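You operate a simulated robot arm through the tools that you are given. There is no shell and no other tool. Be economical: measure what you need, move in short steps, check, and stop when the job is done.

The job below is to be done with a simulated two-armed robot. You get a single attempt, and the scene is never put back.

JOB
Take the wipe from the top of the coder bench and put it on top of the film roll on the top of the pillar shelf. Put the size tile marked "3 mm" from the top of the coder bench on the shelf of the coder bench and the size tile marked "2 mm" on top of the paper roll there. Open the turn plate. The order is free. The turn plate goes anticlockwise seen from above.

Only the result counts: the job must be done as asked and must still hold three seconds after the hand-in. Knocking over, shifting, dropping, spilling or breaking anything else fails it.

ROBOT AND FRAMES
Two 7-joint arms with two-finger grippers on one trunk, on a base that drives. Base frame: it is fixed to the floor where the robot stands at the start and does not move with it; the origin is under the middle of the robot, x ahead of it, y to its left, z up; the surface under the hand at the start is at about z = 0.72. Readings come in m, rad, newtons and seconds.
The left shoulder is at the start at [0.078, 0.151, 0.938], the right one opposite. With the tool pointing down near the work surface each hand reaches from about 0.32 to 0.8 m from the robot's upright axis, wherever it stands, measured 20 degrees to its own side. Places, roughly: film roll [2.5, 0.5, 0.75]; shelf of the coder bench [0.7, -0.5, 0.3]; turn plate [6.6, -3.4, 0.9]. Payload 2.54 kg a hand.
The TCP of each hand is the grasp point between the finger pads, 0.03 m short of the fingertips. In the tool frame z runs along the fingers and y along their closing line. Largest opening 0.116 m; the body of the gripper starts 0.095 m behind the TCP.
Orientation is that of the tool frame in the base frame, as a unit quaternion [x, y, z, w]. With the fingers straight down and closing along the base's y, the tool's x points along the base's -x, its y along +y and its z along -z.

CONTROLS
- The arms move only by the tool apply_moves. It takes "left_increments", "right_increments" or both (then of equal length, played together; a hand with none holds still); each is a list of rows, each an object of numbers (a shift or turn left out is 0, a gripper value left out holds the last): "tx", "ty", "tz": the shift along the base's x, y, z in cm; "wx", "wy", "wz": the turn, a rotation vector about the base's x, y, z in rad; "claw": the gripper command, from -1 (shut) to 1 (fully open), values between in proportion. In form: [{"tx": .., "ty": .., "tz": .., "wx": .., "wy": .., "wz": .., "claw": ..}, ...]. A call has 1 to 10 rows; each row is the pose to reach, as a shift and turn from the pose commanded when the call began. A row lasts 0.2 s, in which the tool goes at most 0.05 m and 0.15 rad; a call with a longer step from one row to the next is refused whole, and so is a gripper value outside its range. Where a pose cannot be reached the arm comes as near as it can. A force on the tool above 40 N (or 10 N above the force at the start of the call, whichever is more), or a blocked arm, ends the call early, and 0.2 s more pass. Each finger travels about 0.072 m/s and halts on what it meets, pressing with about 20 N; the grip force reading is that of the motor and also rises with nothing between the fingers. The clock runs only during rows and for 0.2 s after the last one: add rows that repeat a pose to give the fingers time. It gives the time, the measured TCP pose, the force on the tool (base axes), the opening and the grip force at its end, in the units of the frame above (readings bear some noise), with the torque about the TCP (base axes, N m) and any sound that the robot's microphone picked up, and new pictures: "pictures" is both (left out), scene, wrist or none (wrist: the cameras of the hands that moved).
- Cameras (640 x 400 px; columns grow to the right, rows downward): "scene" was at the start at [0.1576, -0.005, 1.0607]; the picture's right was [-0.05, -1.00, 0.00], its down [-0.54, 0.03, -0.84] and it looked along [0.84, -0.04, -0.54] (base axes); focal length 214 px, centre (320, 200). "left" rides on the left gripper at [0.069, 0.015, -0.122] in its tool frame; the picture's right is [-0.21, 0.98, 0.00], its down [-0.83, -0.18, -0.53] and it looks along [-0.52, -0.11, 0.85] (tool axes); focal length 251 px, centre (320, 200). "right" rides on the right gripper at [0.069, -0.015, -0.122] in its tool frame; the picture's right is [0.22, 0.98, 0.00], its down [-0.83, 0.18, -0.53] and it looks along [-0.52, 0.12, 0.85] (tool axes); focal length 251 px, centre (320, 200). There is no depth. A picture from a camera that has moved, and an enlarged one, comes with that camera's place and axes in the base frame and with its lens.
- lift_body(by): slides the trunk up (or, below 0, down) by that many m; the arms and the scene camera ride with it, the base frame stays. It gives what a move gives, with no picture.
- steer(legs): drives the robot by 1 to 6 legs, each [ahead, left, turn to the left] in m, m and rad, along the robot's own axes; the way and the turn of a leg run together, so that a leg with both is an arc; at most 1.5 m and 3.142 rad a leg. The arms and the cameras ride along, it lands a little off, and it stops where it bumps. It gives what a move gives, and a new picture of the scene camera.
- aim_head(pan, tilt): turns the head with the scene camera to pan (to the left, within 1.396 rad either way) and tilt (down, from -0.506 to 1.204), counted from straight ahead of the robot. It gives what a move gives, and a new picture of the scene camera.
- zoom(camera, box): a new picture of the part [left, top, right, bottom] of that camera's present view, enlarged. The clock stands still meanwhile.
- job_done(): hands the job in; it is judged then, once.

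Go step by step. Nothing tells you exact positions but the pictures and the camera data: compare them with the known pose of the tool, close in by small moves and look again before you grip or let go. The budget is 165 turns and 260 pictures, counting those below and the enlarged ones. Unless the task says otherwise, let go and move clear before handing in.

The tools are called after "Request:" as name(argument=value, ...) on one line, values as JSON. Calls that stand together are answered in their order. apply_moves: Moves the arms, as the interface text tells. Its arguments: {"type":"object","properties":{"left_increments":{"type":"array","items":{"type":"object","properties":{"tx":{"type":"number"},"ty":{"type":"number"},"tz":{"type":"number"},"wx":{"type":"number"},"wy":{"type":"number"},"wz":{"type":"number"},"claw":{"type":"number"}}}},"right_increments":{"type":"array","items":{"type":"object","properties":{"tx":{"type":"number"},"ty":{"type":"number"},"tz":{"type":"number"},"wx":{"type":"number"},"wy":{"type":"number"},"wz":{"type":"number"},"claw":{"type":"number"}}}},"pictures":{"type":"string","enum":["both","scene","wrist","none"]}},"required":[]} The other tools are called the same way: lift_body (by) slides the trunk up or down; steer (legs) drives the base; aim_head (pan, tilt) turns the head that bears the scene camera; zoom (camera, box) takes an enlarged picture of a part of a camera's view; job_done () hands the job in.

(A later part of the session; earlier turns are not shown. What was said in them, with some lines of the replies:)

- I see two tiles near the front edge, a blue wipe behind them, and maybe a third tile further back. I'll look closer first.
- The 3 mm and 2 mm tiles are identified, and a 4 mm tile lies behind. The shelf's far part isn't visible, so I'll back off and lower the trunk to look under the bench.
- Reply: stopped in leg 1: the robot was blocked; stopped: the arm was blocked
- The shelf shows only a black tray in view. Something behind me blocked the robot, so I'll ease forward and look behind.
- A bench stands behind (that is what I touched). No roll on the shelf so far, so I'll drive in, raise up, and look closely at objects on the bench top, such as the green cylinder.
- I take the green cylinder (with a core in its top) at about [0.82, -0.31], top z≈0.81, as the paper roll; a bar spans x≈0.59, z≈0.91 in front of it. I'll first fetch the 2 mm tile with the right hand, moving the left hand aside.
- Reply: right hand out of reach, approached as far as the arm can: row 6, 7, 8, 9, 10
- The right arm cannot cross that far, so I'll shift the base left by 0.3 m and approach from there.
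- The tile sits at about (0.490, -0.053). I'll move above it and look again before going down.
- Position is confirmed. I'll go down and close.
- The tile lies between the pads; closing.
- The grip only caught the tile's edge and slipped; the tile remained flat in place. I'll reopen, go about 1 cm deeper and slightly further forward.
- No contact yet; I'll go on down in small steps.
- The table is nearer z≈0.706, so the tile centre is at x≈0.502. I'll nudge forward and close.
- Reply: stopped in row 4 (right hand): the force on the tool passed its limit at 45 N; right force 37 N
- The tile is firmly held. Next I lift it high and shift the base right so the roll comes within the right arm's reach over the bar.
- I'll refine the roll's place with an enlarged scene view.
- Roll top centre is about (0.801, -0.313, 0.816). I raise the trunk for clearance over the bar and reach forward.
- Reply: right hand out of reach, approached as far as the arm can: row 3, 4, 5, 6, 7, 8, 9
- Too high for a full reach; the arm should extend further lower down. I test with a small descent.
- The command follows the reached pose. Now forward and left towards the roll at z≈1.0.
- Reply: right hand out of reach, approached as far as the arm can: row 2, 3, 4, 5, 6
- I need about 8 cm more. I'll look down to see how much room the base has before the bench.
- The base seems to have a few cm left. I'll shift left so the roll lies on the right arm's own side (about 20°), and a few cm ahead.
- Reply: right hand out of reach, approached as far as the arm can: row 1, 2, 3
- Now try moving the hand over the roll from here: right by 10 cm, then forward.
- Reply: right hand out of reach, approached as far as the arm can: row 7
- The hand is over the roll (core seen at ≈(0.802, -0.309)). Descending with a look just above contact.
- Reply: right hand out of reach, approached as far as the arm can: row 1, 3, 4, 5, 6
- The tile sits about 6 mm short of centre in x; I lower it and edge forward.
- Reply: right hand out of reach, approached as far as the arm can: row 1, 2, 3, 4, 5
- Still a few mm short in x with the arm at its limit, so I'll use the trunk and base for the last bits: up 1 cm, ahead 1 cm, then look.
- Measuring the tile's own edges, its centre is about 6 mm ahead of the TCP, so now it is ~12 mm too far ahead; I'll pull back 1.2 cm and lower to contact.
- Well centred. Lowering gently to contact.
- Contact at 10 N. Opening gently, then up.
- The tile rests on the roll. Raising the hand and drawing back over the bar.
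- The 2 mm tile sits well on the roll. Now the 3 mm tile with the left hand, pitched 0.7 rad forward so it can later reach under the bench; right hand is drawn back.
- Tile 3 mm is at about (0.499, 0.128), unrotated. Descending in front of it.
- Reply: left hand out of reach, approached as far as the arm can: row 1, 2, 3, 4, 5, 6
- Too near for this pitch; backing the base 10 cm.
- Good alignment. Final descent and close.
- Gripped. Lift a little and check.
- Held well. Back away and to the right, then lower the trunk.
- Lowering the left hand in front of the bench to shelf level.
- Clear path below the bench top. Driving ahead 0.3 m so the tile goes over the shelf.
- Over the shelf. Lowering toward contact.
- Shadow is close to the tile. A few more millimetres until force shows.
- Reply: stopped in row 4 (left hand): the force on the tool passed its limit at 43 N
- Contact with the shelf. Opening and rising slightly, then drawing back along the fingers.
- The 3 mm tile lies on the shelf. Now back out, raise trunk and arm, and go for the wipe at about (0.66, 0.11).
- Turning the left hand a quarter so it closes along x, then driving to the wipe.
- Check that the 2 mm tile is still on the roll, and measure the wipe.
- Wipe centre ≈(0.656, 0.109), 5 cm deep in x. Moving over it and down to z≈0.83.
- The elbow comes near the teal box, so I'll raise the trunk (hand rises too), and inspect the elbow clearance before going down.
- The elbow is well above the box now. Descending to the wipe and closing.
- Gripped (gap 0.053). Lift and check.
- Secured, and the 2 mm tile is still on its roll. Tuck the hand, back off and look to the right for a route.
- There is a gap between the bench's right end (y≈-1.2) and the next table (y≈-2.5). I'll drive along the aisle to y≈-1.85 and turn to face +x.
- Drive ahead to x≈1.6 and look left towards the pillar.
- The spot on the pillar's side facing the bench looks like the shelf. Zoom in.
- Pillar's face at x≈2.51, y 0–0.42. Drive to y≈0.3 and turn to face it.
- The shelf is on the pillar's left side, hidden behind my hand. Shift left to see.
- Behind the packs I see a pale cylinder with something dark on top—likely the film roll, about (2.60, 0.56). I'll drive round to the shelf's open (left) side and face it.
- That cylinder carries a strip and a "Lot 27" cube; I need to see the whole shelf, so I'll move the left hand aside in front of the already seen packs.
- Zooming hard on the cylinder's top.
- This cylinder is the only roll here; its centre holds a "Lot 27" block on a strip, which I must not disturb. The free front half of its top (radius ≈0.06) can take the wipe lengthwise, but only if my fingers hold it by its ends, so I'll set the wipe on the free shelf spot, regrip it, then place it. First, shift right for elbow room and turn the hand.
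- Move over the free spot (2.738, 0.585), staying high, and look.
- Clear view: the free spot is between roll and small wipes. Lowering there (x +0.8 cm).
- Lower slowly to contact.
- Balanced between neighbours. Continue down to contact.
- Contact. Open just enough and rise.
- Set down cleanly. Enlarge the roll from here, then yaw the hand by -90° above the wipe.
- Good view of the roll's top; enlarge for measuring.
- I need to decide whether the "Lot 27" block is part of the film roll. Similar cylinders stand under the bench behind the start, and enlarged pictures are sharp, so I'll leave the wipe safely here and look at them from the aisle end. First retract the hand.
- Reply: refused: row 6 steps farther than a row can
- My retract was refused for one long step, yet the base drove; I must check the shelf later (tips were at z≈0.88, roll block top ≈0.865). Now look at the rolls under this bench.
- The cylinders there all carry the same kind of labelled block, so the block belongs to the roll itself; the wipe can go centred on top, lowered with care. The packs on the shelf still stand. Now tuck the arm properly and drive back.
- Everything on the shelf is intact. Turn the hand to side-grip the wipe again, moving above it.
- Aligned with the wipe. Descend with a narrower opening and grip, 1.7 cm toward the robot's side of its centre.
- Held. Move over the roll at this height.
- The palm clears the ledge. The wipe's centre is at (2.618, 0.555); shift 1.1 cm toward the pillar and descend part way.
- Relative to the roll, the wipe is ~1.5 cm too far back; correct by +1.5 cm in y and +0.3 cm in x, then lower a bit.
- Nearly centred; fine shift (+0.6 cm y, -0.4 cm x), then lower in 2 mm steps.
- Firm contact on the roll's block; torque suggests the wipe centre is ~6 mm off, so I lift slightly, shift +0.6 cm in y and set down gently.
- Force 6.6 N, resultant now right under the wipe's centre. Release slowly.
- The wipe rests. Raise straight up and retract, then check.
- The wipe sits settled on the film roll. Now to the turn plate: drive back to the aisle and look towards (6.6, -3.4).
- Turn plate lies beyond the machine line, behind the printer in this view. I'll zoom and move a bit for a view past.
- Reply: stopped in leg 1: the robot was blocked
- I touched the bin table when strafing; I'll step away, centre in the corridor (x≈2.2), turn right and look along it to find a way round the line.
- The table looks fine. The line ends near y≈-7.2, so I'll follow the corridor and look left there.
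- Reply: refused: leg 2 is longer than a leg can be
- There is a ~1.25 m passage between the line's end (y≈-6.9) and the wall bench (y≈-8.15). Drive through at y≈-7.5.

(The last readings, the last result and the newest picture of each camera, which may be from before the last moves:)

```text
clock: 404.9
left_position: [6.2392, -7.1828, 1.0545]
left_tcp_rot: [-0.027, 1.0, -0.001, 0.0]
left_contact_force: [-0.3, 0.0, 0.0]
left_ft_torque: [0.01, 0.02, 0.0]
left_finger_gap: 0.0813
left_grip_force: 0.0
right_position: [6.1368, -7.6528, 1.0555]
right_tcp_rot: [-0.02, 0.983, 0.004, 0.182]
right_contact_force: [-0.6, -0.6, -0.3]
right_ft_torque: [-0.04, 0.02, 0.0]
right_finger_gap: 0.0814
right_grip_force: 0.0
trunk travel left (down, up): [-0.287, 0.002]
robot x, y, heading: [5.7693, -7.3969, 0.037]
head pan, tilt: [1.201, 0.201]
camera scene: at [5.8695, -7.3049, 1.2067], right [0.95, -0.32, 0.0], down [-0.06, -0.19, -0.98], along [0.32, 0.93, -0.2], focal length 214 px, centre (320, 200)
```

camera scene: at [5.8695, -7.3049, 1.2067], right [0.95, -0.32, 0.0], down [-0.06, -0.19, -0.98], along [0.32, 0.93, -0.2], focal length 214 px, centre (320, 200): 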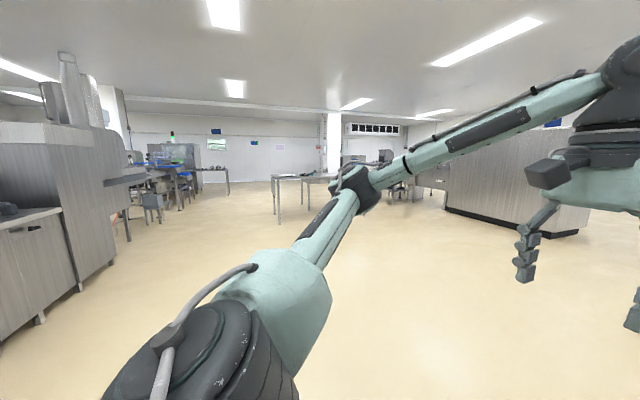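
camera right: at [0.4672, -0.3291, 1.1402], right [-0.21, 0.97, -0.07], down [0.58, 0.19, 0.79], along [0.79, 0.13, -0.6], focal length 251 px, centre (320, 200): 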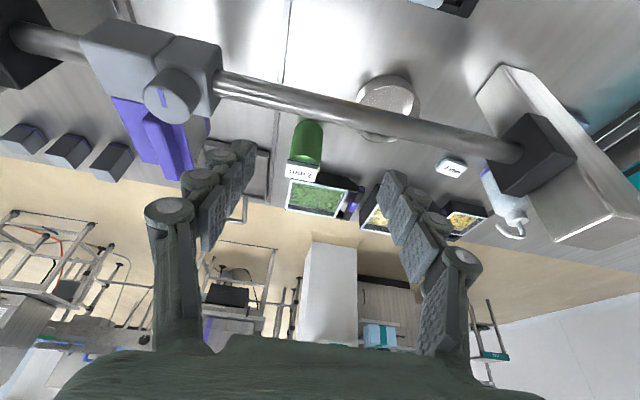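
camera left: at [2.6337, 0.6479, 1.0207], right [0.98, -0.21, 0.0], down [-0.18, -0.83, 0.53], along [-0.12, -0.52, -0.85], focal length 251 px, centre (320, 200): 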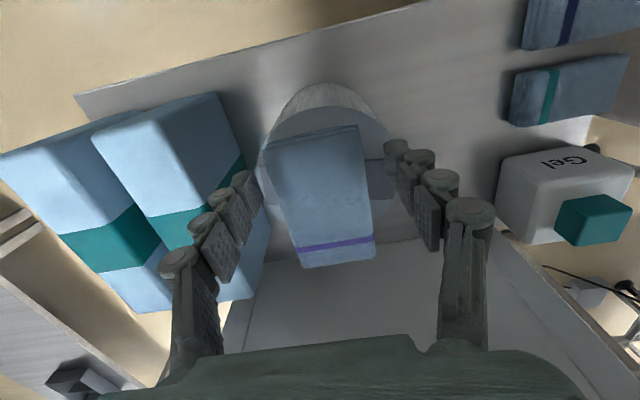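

The table at centre (about 4 m ahead to the left) is at the turn plate's place. Zoom in and approach.

Request:
zoom(camera="scene", box=[240, 140, 360, 230])

Request:
steer(legs=[[0.8, 0, 0], [0, 0, 1.53], [1.5, 0, 0], [1.2, 0, 0]])

Request:
aim_head(pan=0.0, tilt=0.3)

```text
4.44 times, centred on (300, 185) of scene
camera zoom: at [5.8695, -7.3049, 1.2067], right [0.95, -0.32, 0.0], down [-0.06, -0.19, -0.98], along [0.32, 0.93, -0.2], focal length 953 px, centre (409, 267)
```

zoom: 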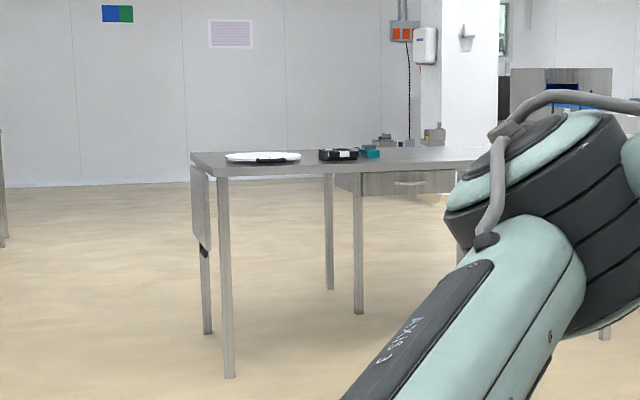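

```text
clock: 425.8
left_position: [6.4297, -4.1892, 1.055]
left_tcp_rot: [0.709, -0.705, 0.0, 0.0]
left_contact_force: [0.5, -0.3, 0.0]
left_ft_torque: [-0.02, 0.01, -0.02]
left_finger_gap: 0.0812
left_grip_force: 0.0
right_position: [6.8938, -4.312, 1.0543]
right_tcp_rot: [-0.694, 0.696, 0.129, 0.129]
right_contact_force: [0.4, 0.8, 0.0]
right_ft_torque: [0.02, -0.02, -0.02]
right_finger_gap: 0.0811
right_grip_force: 0.1
trunk travel left (down, up): [-0.287, 0.002]
robot x, y, heading: [6.6221, -4.6635, 1.57]
head pan, tilt: [1.201, 0.201]
camera scene: at [6.5354, -4.5648, 1.2067], right [0.37, 0.93, 0.0], down [0.19, -0.07, -0.98], along [-0.91, 0.36, -0.2], focal length 214 px, centre (320, 200)
```

scene: 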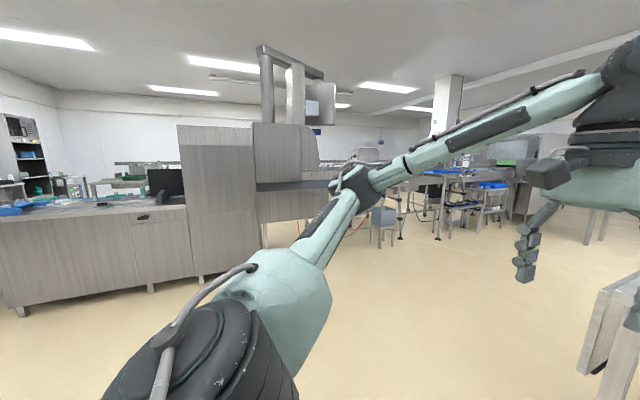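

```text
clock: 427.2
left_position: [6.4303, -4.1905, 1.0572]
left_tcp_rot: [0.709, -0.705, 0.0, -0.001]
left_contact_force: [-1.4, -0.2, -0.4]
left_ft_torque: [-0.03, 0.03, -0.01]
left_finger_gap: 0.0812
left_grip_force: 0.2
right_position: [6.8933, -4.313, 1.0538]
right_tcp_rot: [-0.694, 0.696, 0.129, 0.129]
right_contact_force: [0.7, 0.1, -0.8]
right_ft_torque: [-0.04, -0.01, 0.03]
right_finger_gap: 0.0812
right_grip_force: 0.1
trunk travel left (down, up): [-0.287, 0.002]
robot x, y, heading: [6.6184, -4.6677, 1.566]
head pan, tilt: [0.0, 0.3]
camera scene: at [6.6226, -4.5059, 1.1974], right [1.0, -0.01, 0.0], down [0.0, -0.3, -0.96], along [0.01, 0.96, -0.3], focal length 214 px, centre (320, 200)
```

scene: 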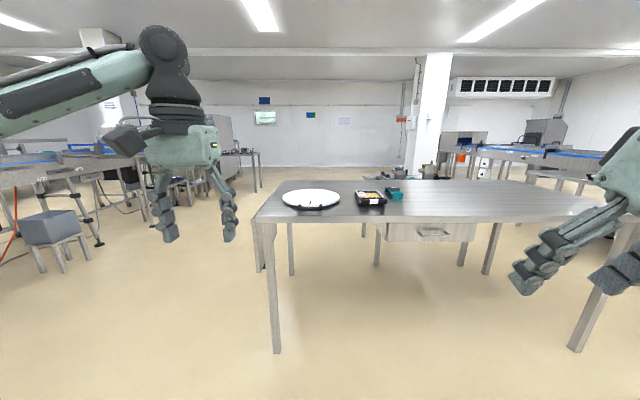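

The white disc on this table is the turn plate. Drive closer and study it.

Request:
steer(legs=[[0.38, 0, 0]])

Request:
aim_head(pan=0.0, tilt=0.5)

Request:
zoom(camera="scene", box=[240, 140, 420, 252])

```text
clock: 429.6
left_position: [6.4298, -3.8098, 1.0554]
left_tcp_rot: [0.711, -0.703, 0.001, 0.0]
left_contact_force: [0.6, -0.1, -0.3]
left_ft_torque: [-0.01, -0.01, 0.01]
left_finger_gap: 0.0816
left_grip_force: 0.0
right_position: [6.8952, -3.932, 1.0547]
right_tcp_rot: [0.696, -0.695, -0.129, -0.128]
right_contact_force: [1.1, -0.5, 0.1]
right_ft_torque: [-0.01, -0.04, -0.03]
right_finger_gap: 0.0813
right_grip_force: 0.0
trunk travel left (down, up): [-0.287, 0.002]
robot x, y, heading: [6.6217, -4.2869, 1.571]
head pan, tilt: [0.0, 0.3]
camera scene: at [6.6235, -4.1261, 1.1973], right [1.0, 0.0, 0.0], down [0.0, -0.3, -0.96], along [0.0, 0.96, -0.3], focal length 214 px, centre (320, 200)
```

scene: 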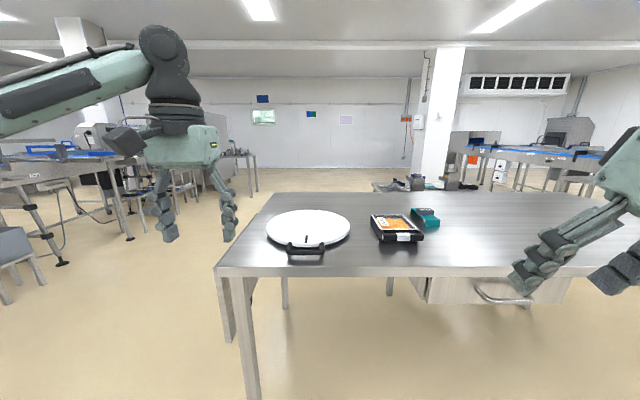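

```text
clock: 430.4
left_position: [6.4309, -3.8113, 1.057]
left_tcp_rot: [0.711, -0.703, 0.002, 0.0]
left_contact_force: [-0.1, -0.3, 0.5]
left_ft_torque: [-0.02, -0.02, 0.03]
left_finger_gap: 0.0809
left_grip_force: 0.1
right_position: [6.8927, -3.9329, 1.0568]
right_tcp_rot: [-0.695, 0.696, 0.129, 0.129]
right_contact_force: [-0.2, -0.2, 0.6]
right_ft_torque: [0.01, 0.0, -0.02]
right_finger_gap: 0.0813
right_grip_force: 0.1
trunk travel left (down, up): [-0.287, 0.002]
robot x, y, heading: [6.6244, -4.2862, 1.573]
head pan, tilt: [0.0, 0.499]
camera scene: at [6.6235, -4.1289, 1.1791], right [1.0, 0.0, 0.0], down [0.0, -0.48, -0.88], along [0.0, 0.88, -0.48], focal length 214 px, centre (320, 200)
```

scene: 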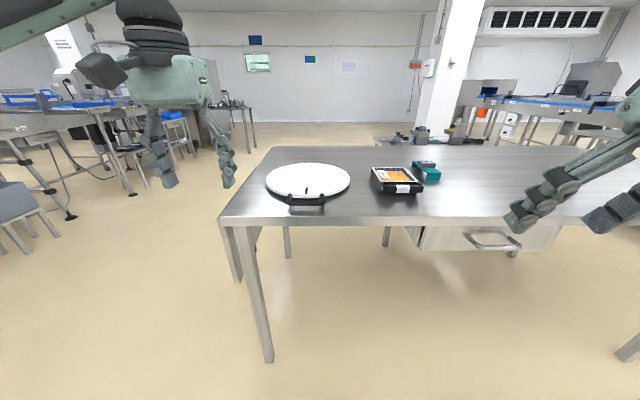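

```text
3.56 times, centred on (330, 196) of scene
camera zoom: at [6.6235, -4.1289, 1.1791], right [1.0, 0.0, 0.0], down [0.0, -0.48, -0.88], along [0.0, 0.88, -0.48], focal length 763 px, centre (284, 214)
```

zoom: 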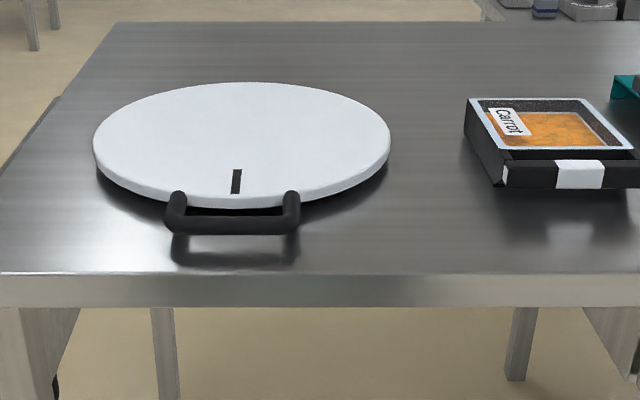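

The turn plate (centre ≈(6.58,-3.42), radius ≈0.15) has a handle at its front; anticlockwise means pushing the handle to the right (+x). I'll drive 0.2 m closer, close the left gripper, and bring it left of the handle.

Request:
steer(legs=[[0.2, 0, 0]])

Request:
apply_moves(left_increments=[{"claw": -1, "tx": 1}, {"tx": 2, "ty": 1}, {"tx": 3, "ty": 2}, {"tx": 3, "ty": 2}, {"tx": 3, "ty": 2}], pictures="both")

```text
clock: 431.9
left_position: [6.43, -3.6124, 1.0567]
left_tcp_rot: [0.711, -0.703, 0.001, 0.0]
left_contact_force: [0.1, 0.7, 0.1]
left_ft_torque: [-0.05, 0.0, -0.01]
left_finger_gap: 0.0814
left_grip_force: 0.1
right_position: [6.8939, -3.7336, 1.0554]
right_tcp_rot: [0.696, -0.695, -0.13, -0.128]
right_contact_force: [-0.4, -0.4, -0.1]
right_ft_torque: [0.0, 0.0, -0.02]
right_finger_gap: 0.0814
right_grip_force: 0.0
trunk travel left (down, up): [-0.287, 0.002]
robot x, y, heading: [6.6261, -4.0887, 1.566]
head pan, tilt: [0.0, 0.499]
camera scene: at [6.6238, -3.9305, 1.1789], right [1.0, 0.0, 0.0], down [0.0, -0.48, -0.88], along [0.0, 0.88, -0.48], focal length 214 px, centre (320, 200)
```

scene: 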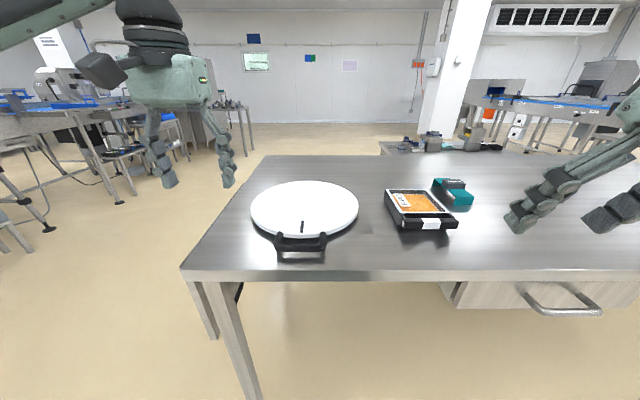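

```text
clock: 433.1
left_position: [6.461, -3.5944, 1.056]
left_tcp_rot: [0.711, -0.704, 0.001, -0.002]
left_contact_force: [0.0, 0.1, 1.2]
left_ft_torque: [0.0, 0.0, 0.0]
left_finger_gap: 0.0001
left_grip_force: 20.1
right_position: [6.8929, -3.7338, 1.0548]
right_tcp_rot: [0.695, -0.695, -0.129, -0.128]
right_contact_force: [0.9, -0.6, 0.0]
right_ft_torque: [0.01, 0.01, 0.03]
right_finger_gap: 0.0811
right_grip_force: 0.0
trunk travel left (down, up): [-0.287, 0.002]
robot x, y, heading: [6.6221, -4.0934, 1.57]
head pan, tilt: [0.0, 0.499]
camera scene: at [6.6238, -3.9312, 1.179], right [1.0, 0.0, 0.0], down [0.0, -0.48, -0.88], along [0.0, 0.88, -0.48], focal length 214 px, centre (320, 200)
camera left: at [6.4458, -3.664, 1.179], right [-0.98, 0.2, 0.0], down [0.17, 0.83, 0.53], along [0.11, 0.52, -0.85], focal length 251 px, centre (320, 200)
```

scene: 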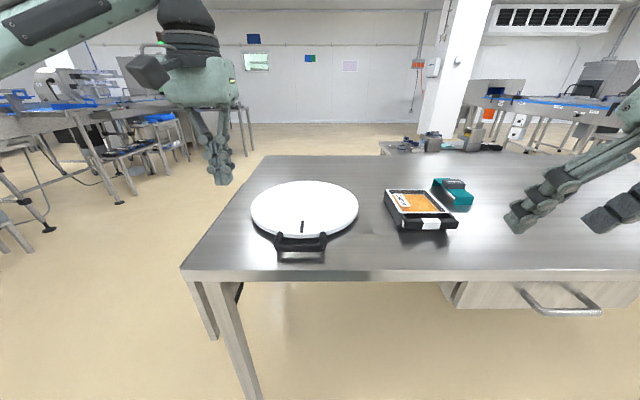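
left: 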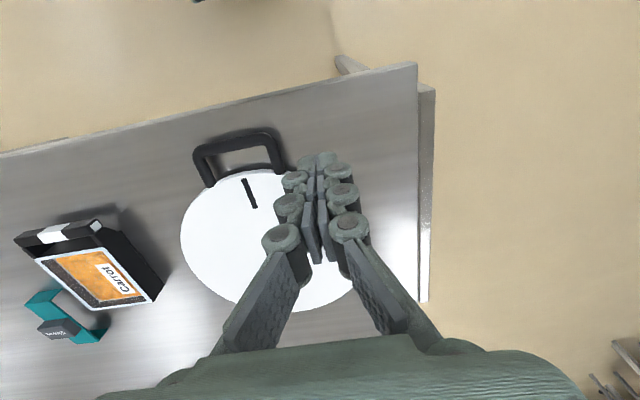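

Plate: top z≈0.872, centre ≈(6.578,-3.387), radius 0.16; handle bar at r≈0.185, spanning ±0.055. I lower the closed fingers just left of the handle.

Request:
apply_moves(left_increments=[{"tx": 1, "ty": 2, "tz": -3}, {"tx": 2, "ty": 4, "tz": -6}, {"tx": 2.4, "ty": 4.2, "tz": -10}, {"tx": 2.4, "ty": 4.2, "tz": -13}, {"tx": 2.4, "ty": 4.2, "tz": -15.6}, {"tx": 2.4, "ty": 4.2, "tz": -15.6}], pictures="both")

Request:
zoom(camera="scene", box=[220, 160, 370, 260])

```text
clock: 434.5
left_position: [6.4857, -3.5493, 0.9002]
left_tcp_rot: [0.711, -0.703, 0.001, -0.001]
left_contact_force: [0.8, -0.2, -0.7]
left_ft_torque: [0.01, 0.01, 0.01]
left_finger_gap: 0.0
left_grip_force: 20.1
right_position: [6.8942, -3.7337, 1.0548]
right_tcp_rot: [0.696, -0.695, -0.129, -0.128]
right_contact_force: [0.5, 0.1, 0.2]
right_ft_torque: [-0.03, 0.01, 0.01]
right_finger_gap: 0.0815
right_grip_force: 0.0
trunk travel left (down, up): [-0.287, 0.002]
robot x, y, heading: [6.6222, -4.0859, 1.571]
head pan, tilt: [0.0, 0.499]
camera scene: at [6.6238, -3.9312, 1.1791], right [1.0, 0.0, 0.0], down [0.0, -0.48, -0.88], along [0.0, 0.88, -0.48], focal length 214 px, centre (320, 200)
camera left: at [6.4694, -3.6201, 1.0237], right [-0.98, 0.2, 0.0], down [0.17, 0.83, 0.53], along [0.11, 0.52, -0.84], focal length 251 px, centre (320, 200)
```

scene: 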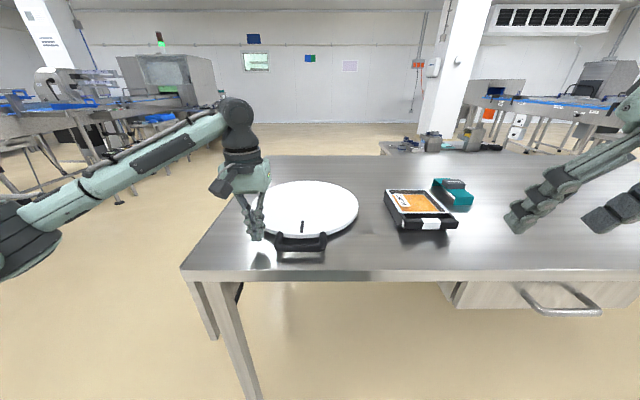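
left: 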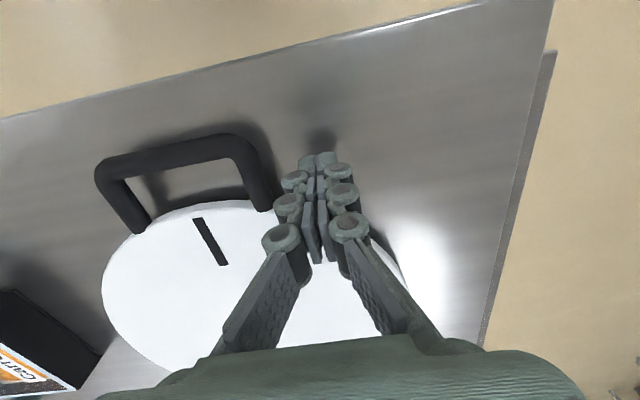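

```text
4.00 times, centred on (295, 210) of scene
camera zoom: at [6.6238, -3.9312, 1.1791], right [1.0, 0.0, 0.0], down [0.0, -0.48, -0.88], along [0.0, 0.88, -0.48], focal length 858 px, centre (420, 160)
```

zoom: 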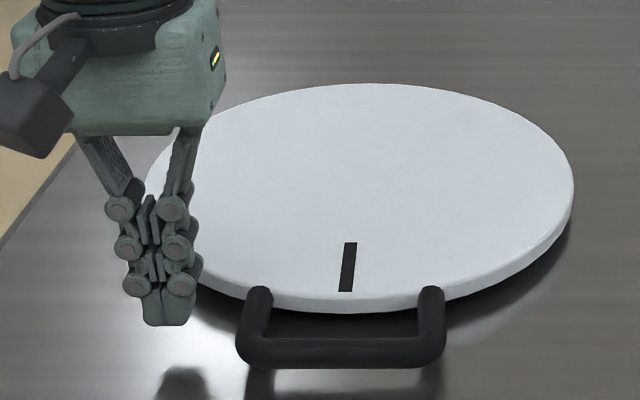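

Fingers are beside the handle. Lower 7 mm and push along the arc slowly, first about 45°.

Request:
apply_moves(left_increments=[{"tz": -0.7}, {"tx": 1.2, "ty": -0.5, "tz": -0.7}, {"tx": 2.2, "ty": -0.9, "tz": -0.7}, {"tx": 3.8, "ty": -1.5, "tz": -0.7}, {"tx": 5.5, "ty": -1.9, "tz": -0.7}, {"tx": 7.4, "ty": -2.2, "tz": -0.7}, {"tx": 9.2, "ty": -2.3, "tz": -0.7}, {"tx": 11, "ty": -2.2, "tz": -0.7}, {"tx": 12.9, "ty": -1.9, "tz": -0.7}, {"tx": 12.9, "ty": -1.9, "tz": -0.7}], pictures="both")

```text
clock: 436.7
left_position: [6.6137, -3.5699, 0.893]
left_tcp_rot: [0.711, -0.703, 0.0, -0.001]
left_contact_force: [-0.6, -0.2, 0.4]
left_ft_torque: [-0.01, 0.05, -0.03]
left_finger_gap: 0.0001
left_grip_force: 20.0
right_position: [6.8947, -3.735, 1.0549]
right_tcp_rot: [0.696, -0.695, -0.129, -0.128]
right_contact_force: [-0.4, -0.6, 0.1]
right_ft_torque: [-0.01, 0.0, 0.01]
right_finger_gap: 0.0812
right_grip_force: 0.0
trunk travel left (down, up): [-0.287, 0.002]
robot x, y, heading: [6.6228, -4.0889, 1.57]
head pan, tilt: [0.0, 0.499]
camera scene: at [6.6237, -3.9312, 1.179], right [1.0, 0.0, 0.0], down [0.0, -0.48, -0.88], along [0.0, 0.88, -0.48], focal length 214 px, centre (320, 200)
camera left: at [6.5977, -3.6396, 1.0165], right [-0.98, 0.2, 0.0], down [0.17, 0.83, 0.53], along [0.11, 0.52, -0.85], focal length 251 px, centre (320, 200)
```

scene: 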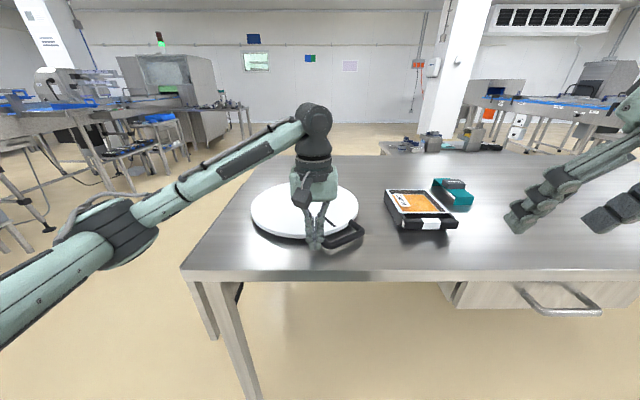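
left: 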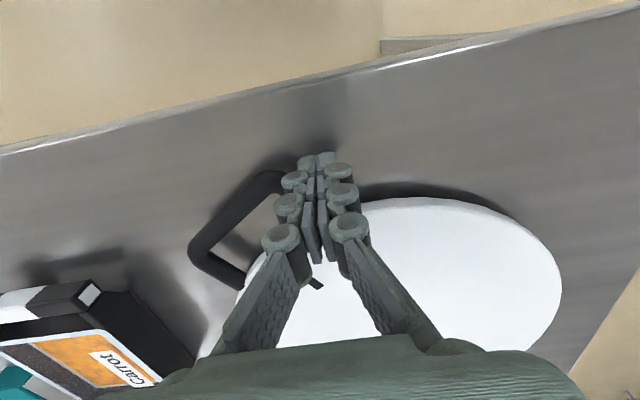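

The plate turns freely. Continue along the arc.

Request:
apply_moves(left_increments=[{"tx": 1.9, "ty": 0.6}, {"tx": 3.6, "ty": 1.25}, {"tx": 5.3, "ty": 2.05}, {"tx": 6.9, "ty": 3.0}, {"tx": 8.35, "ty": 4.1}, {"tx": 9.7, "ty": 5.4}, {"tx": 10.9, "ty": 6.8}, {"tx": 12.0, "ty": 8.3}, {"tx": 12.9, "ty": 9.9}, {"tx": 12.9, "ty": 9.9}], pictures="both")

```text
clock: 438.9
left_position: [6.7408, -3.4704, 0.8929]
left_tcp_rot: [0.711, -0.703, 0.001, -0.001]
left_contact_force: [-0.3, -0.7, 0.6]
left_ft_torque: [0.03, 0.01, 0.01]
left_finger_gap: 0.0
left_grip_force: 20.4
right_position: [6.8938, -3.7347, 1.0552]
right_tcp_rot: [0.696, -0.695, -0.13, -0.129]
right_contact_force: [0.0, 0.3, 0.2]
right_ft_torque: [0.01, -0.01, -0.01]
right_finger_gap: 0.0814
right_grip_force: 0.1
trunk travel left (down, up): [-0.287, 0.002]
robot x, y, heading: [6.6179, -4.0923, 1.568]
head pan, tilt: [0.0, 0.499]
camera scene: at [6.6237, -3.9312, 1.179], right [1.0, 0.0, 0.0], down [0.0, -0.48, -0.88], along [0.0, 0.88, -0.48], focal length 214 px, centre (320, 200)
camera left: at [6.7266, -3.5409, 1.0168], right [-0.98, 0.2, 0.0], down [0.17, 0.83, 0.53], along [0.11, 0.52, -0.85], focal length 251 px, centre (320, 200)
```

scene: 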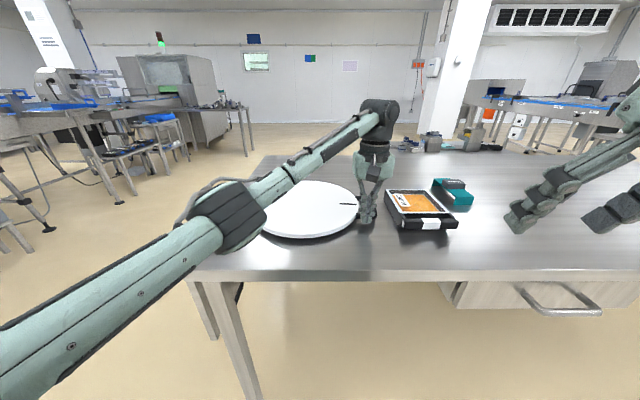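
left: 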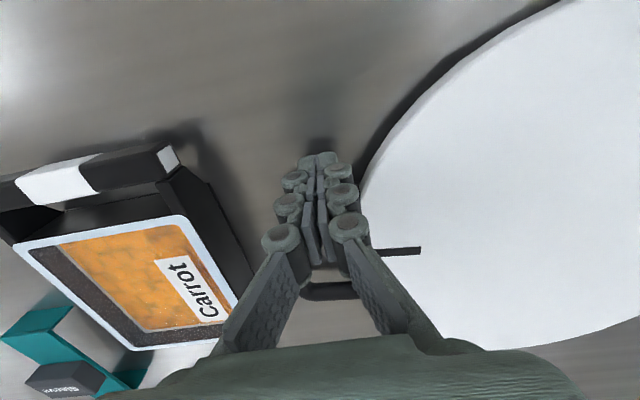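

Turned about 90° with no stop yet. Continue, keeping clear of the tray.

Request:
apply_moves(left_increments=[{"tx": 0.7, "ty": 1.75}, {"tx": 1.05, "ty": 3.5}, {"tx": 1.25, "ty": 5.3}, {"tx": 1.5, "ty": 7.1}, {"tx": 1.5, "ty": 8.85}, {"tx": 1.35, "ty": 10.6}, {"tx": 1.05, "ty": 12.4}, {"tx": 0.55, "ty": 14.1}, {"tx": 0.55, "ty": 14.1}], pictures="both")

```text
clock: 439.5
left_position: [6.7524, -3.4503, 0.8921]
left_tcp_rot: [0.708, -0.706, 0.008, 0.013]
left_contact_force: [-2.4, -13.2, 5.3]
left_ft_torque: [-0.28, 0.07, -0.03]
left_finger_gap: 0.006
left_grip_force: 28.2
right_position: [6.8946, -3.7356, 1.0548]
right_tcp_rot: [-0.695, 0.695, 0.129, 0.129]
right_contact_force: [0.8, 0.1, -0.1]
right_ft_torque: [-0.05, 0.02, 0.0]
right_finger_gap: 0.0812
right_grip_force: 0.0
trunk travel left (down, up): [-0.287, 0.002]
robot x, y, heading: [6.6282, -4.0894, 1.567]
head pan, tilt: [0.0, 0.499]
stopped in row 2 (left hand): the force on the tool passed its limit at 52 N (the readings are from after the stop); the commanded pose is now the measured one
camera scene: at [6.6238, -3.9318, 1.1791], right [1.0, 0.0, 0.0], down [0.0, -0.48, -0.88], along [0.0, 0.88, -0.48], focal length 214 px, centre (320, 200)
camera left: at [6.7372, -3.515, 1.018], right [-0.98, 0.21, 0.0], down [0.18, 0.84, 0.51], along [0.11, 0.5, -0.86], focal length 251 px, centre (320, 200)
```

scene: 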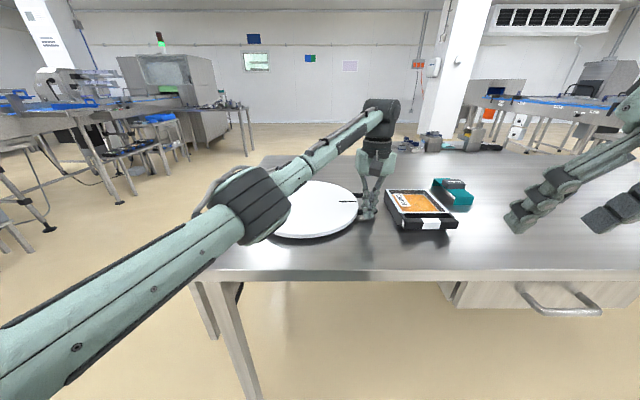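
left: 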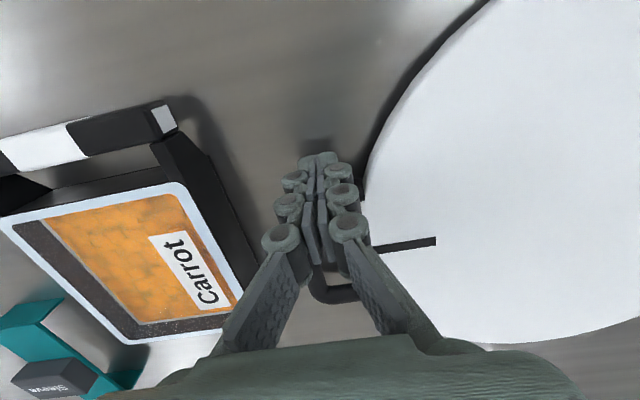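

The plate hit its end stop after about 90° (the handle does not touch the tray). Back off and lift, then look.

Request:
apply_moves(left_increments=[{"tx": -0.2, "ty": -1.2}, {"tx": -0.5, "ty": -2.5}, {"tx": -0.5, "ty": -2.5, "tz": 3}, {"tx": -1.5, "ty": -2.5, "tz": 7}, {"tx": -3, "ty": -4, "tz": 11}, {"tx": -6, "ty": -7, "tz": 13}, {"tx": -10, "ty": -9, "tz": 15}, {"tx": -14, "ty": -11, "tz": 16}, {"tx": -18, "ty": -12, "tz": 16}, {"tx": -22, "ty": -13, "tz": 16}], pictures="scene")

Request:
zoom(camera="scene", box=[230, 160, 480, 260])

```text
clock: 441.7
left_position: [6.5294, -3.5755, 1.0537]
left_tcp_rot: [0.709, -0.705, 0.007, 0.01]
left_contact_force: [-0.2, -0.9, 0.5]
left_ft_torque: [0.01, 0.03, -0.02]
left_finger_gap: 0.0
left_grip_force: 28.6
right_position: [6.894, -3.734, 1.0551]
right_tcp_rot: [0.696, -0.695, -0.128, -0.128]
right_contact_force: [0.6, 0.9, -0.4]
right_ft_torque: [-0.04, -0.03, 0.04]
right_finger_gap: 0.081
right_grip_force: 0.1
trunk travel left (down, up): [-0.287, 0.002]
robot x, y, heading: [6.6245, -4.0919, 1.567]
head pan, tilt: [0.0, 0.499]
camera scene: at [6.6229, -3.9317, 1.1791], right [1.0, 0.0, 0.0], down [0.0, -0.48, -0.88], along [0.0, 0.88, -0.48], focal length 214 px, centre (320, 200)
```

scene: 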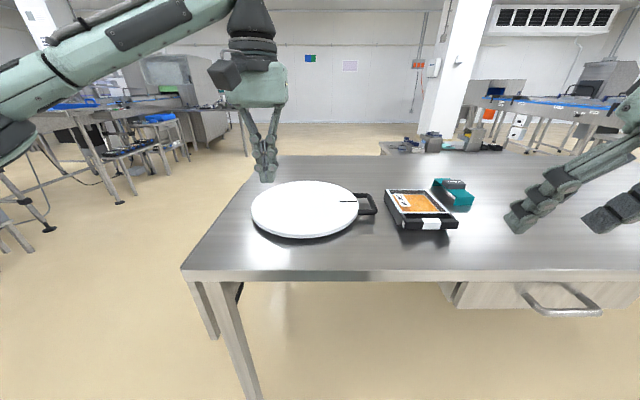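

```text
2.56 times, centred on (355, 210) of scene
camera zoom: at [6.6229, -3.9317, 1.1791], right [1.0, 0.0, 0.0], down [0.0, -0.48, -0.88], along [0.0, 0.88, -0.48], focal length 549 px, centre (230, 174)
```

zoom: 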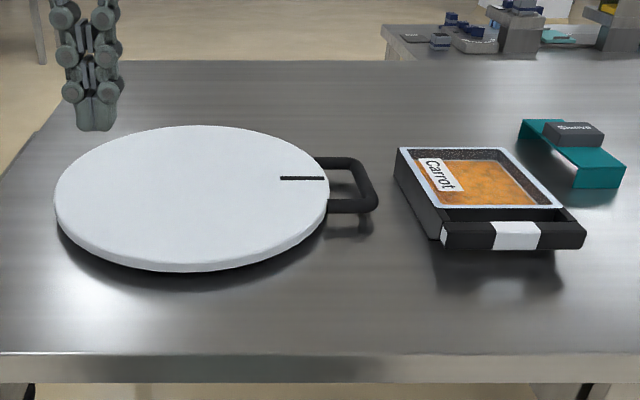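

The turn plate stands open at its end stop, the wipe lies on the film roll, the 3 mm tile on the bench shelf and the 2 mm tile on the paper roll. My hands are clear, so I hand in.

Request:
job_done()

```text
The job is handed in.
```

I carried out all four parts and handed the job in, but I had to make two judgement calls about what the rolls were.

- **3 mm tile:** it lies flat on the shelf of the coder bench.
- **2 mm tile:** it sits on the green roll on top of the coder bench. I saw no roll on the shelf itself, so I took the green one as the paper roll.
- **Wipe:** it is centred on the film roll on the pillar shelf, resting on the small "Lot 27" block on top of the roll. I took that block as part of the roll, because the similar cylinders under another bench all carry one. I set the wipe down once on the free part of that shelf to change my grip.
- **Turn plate:** I turned it about 90° anticlockwise, until it stopped.

The base bumped two pieces of furniture: the bench behind the start, and the table with the bins. I saw nothing displaced on the bin table, but I did not check the bench closely. At one point the base drove off with my left arm still low over the pillar shelf. When I looked afterwards, everything there was still in place.
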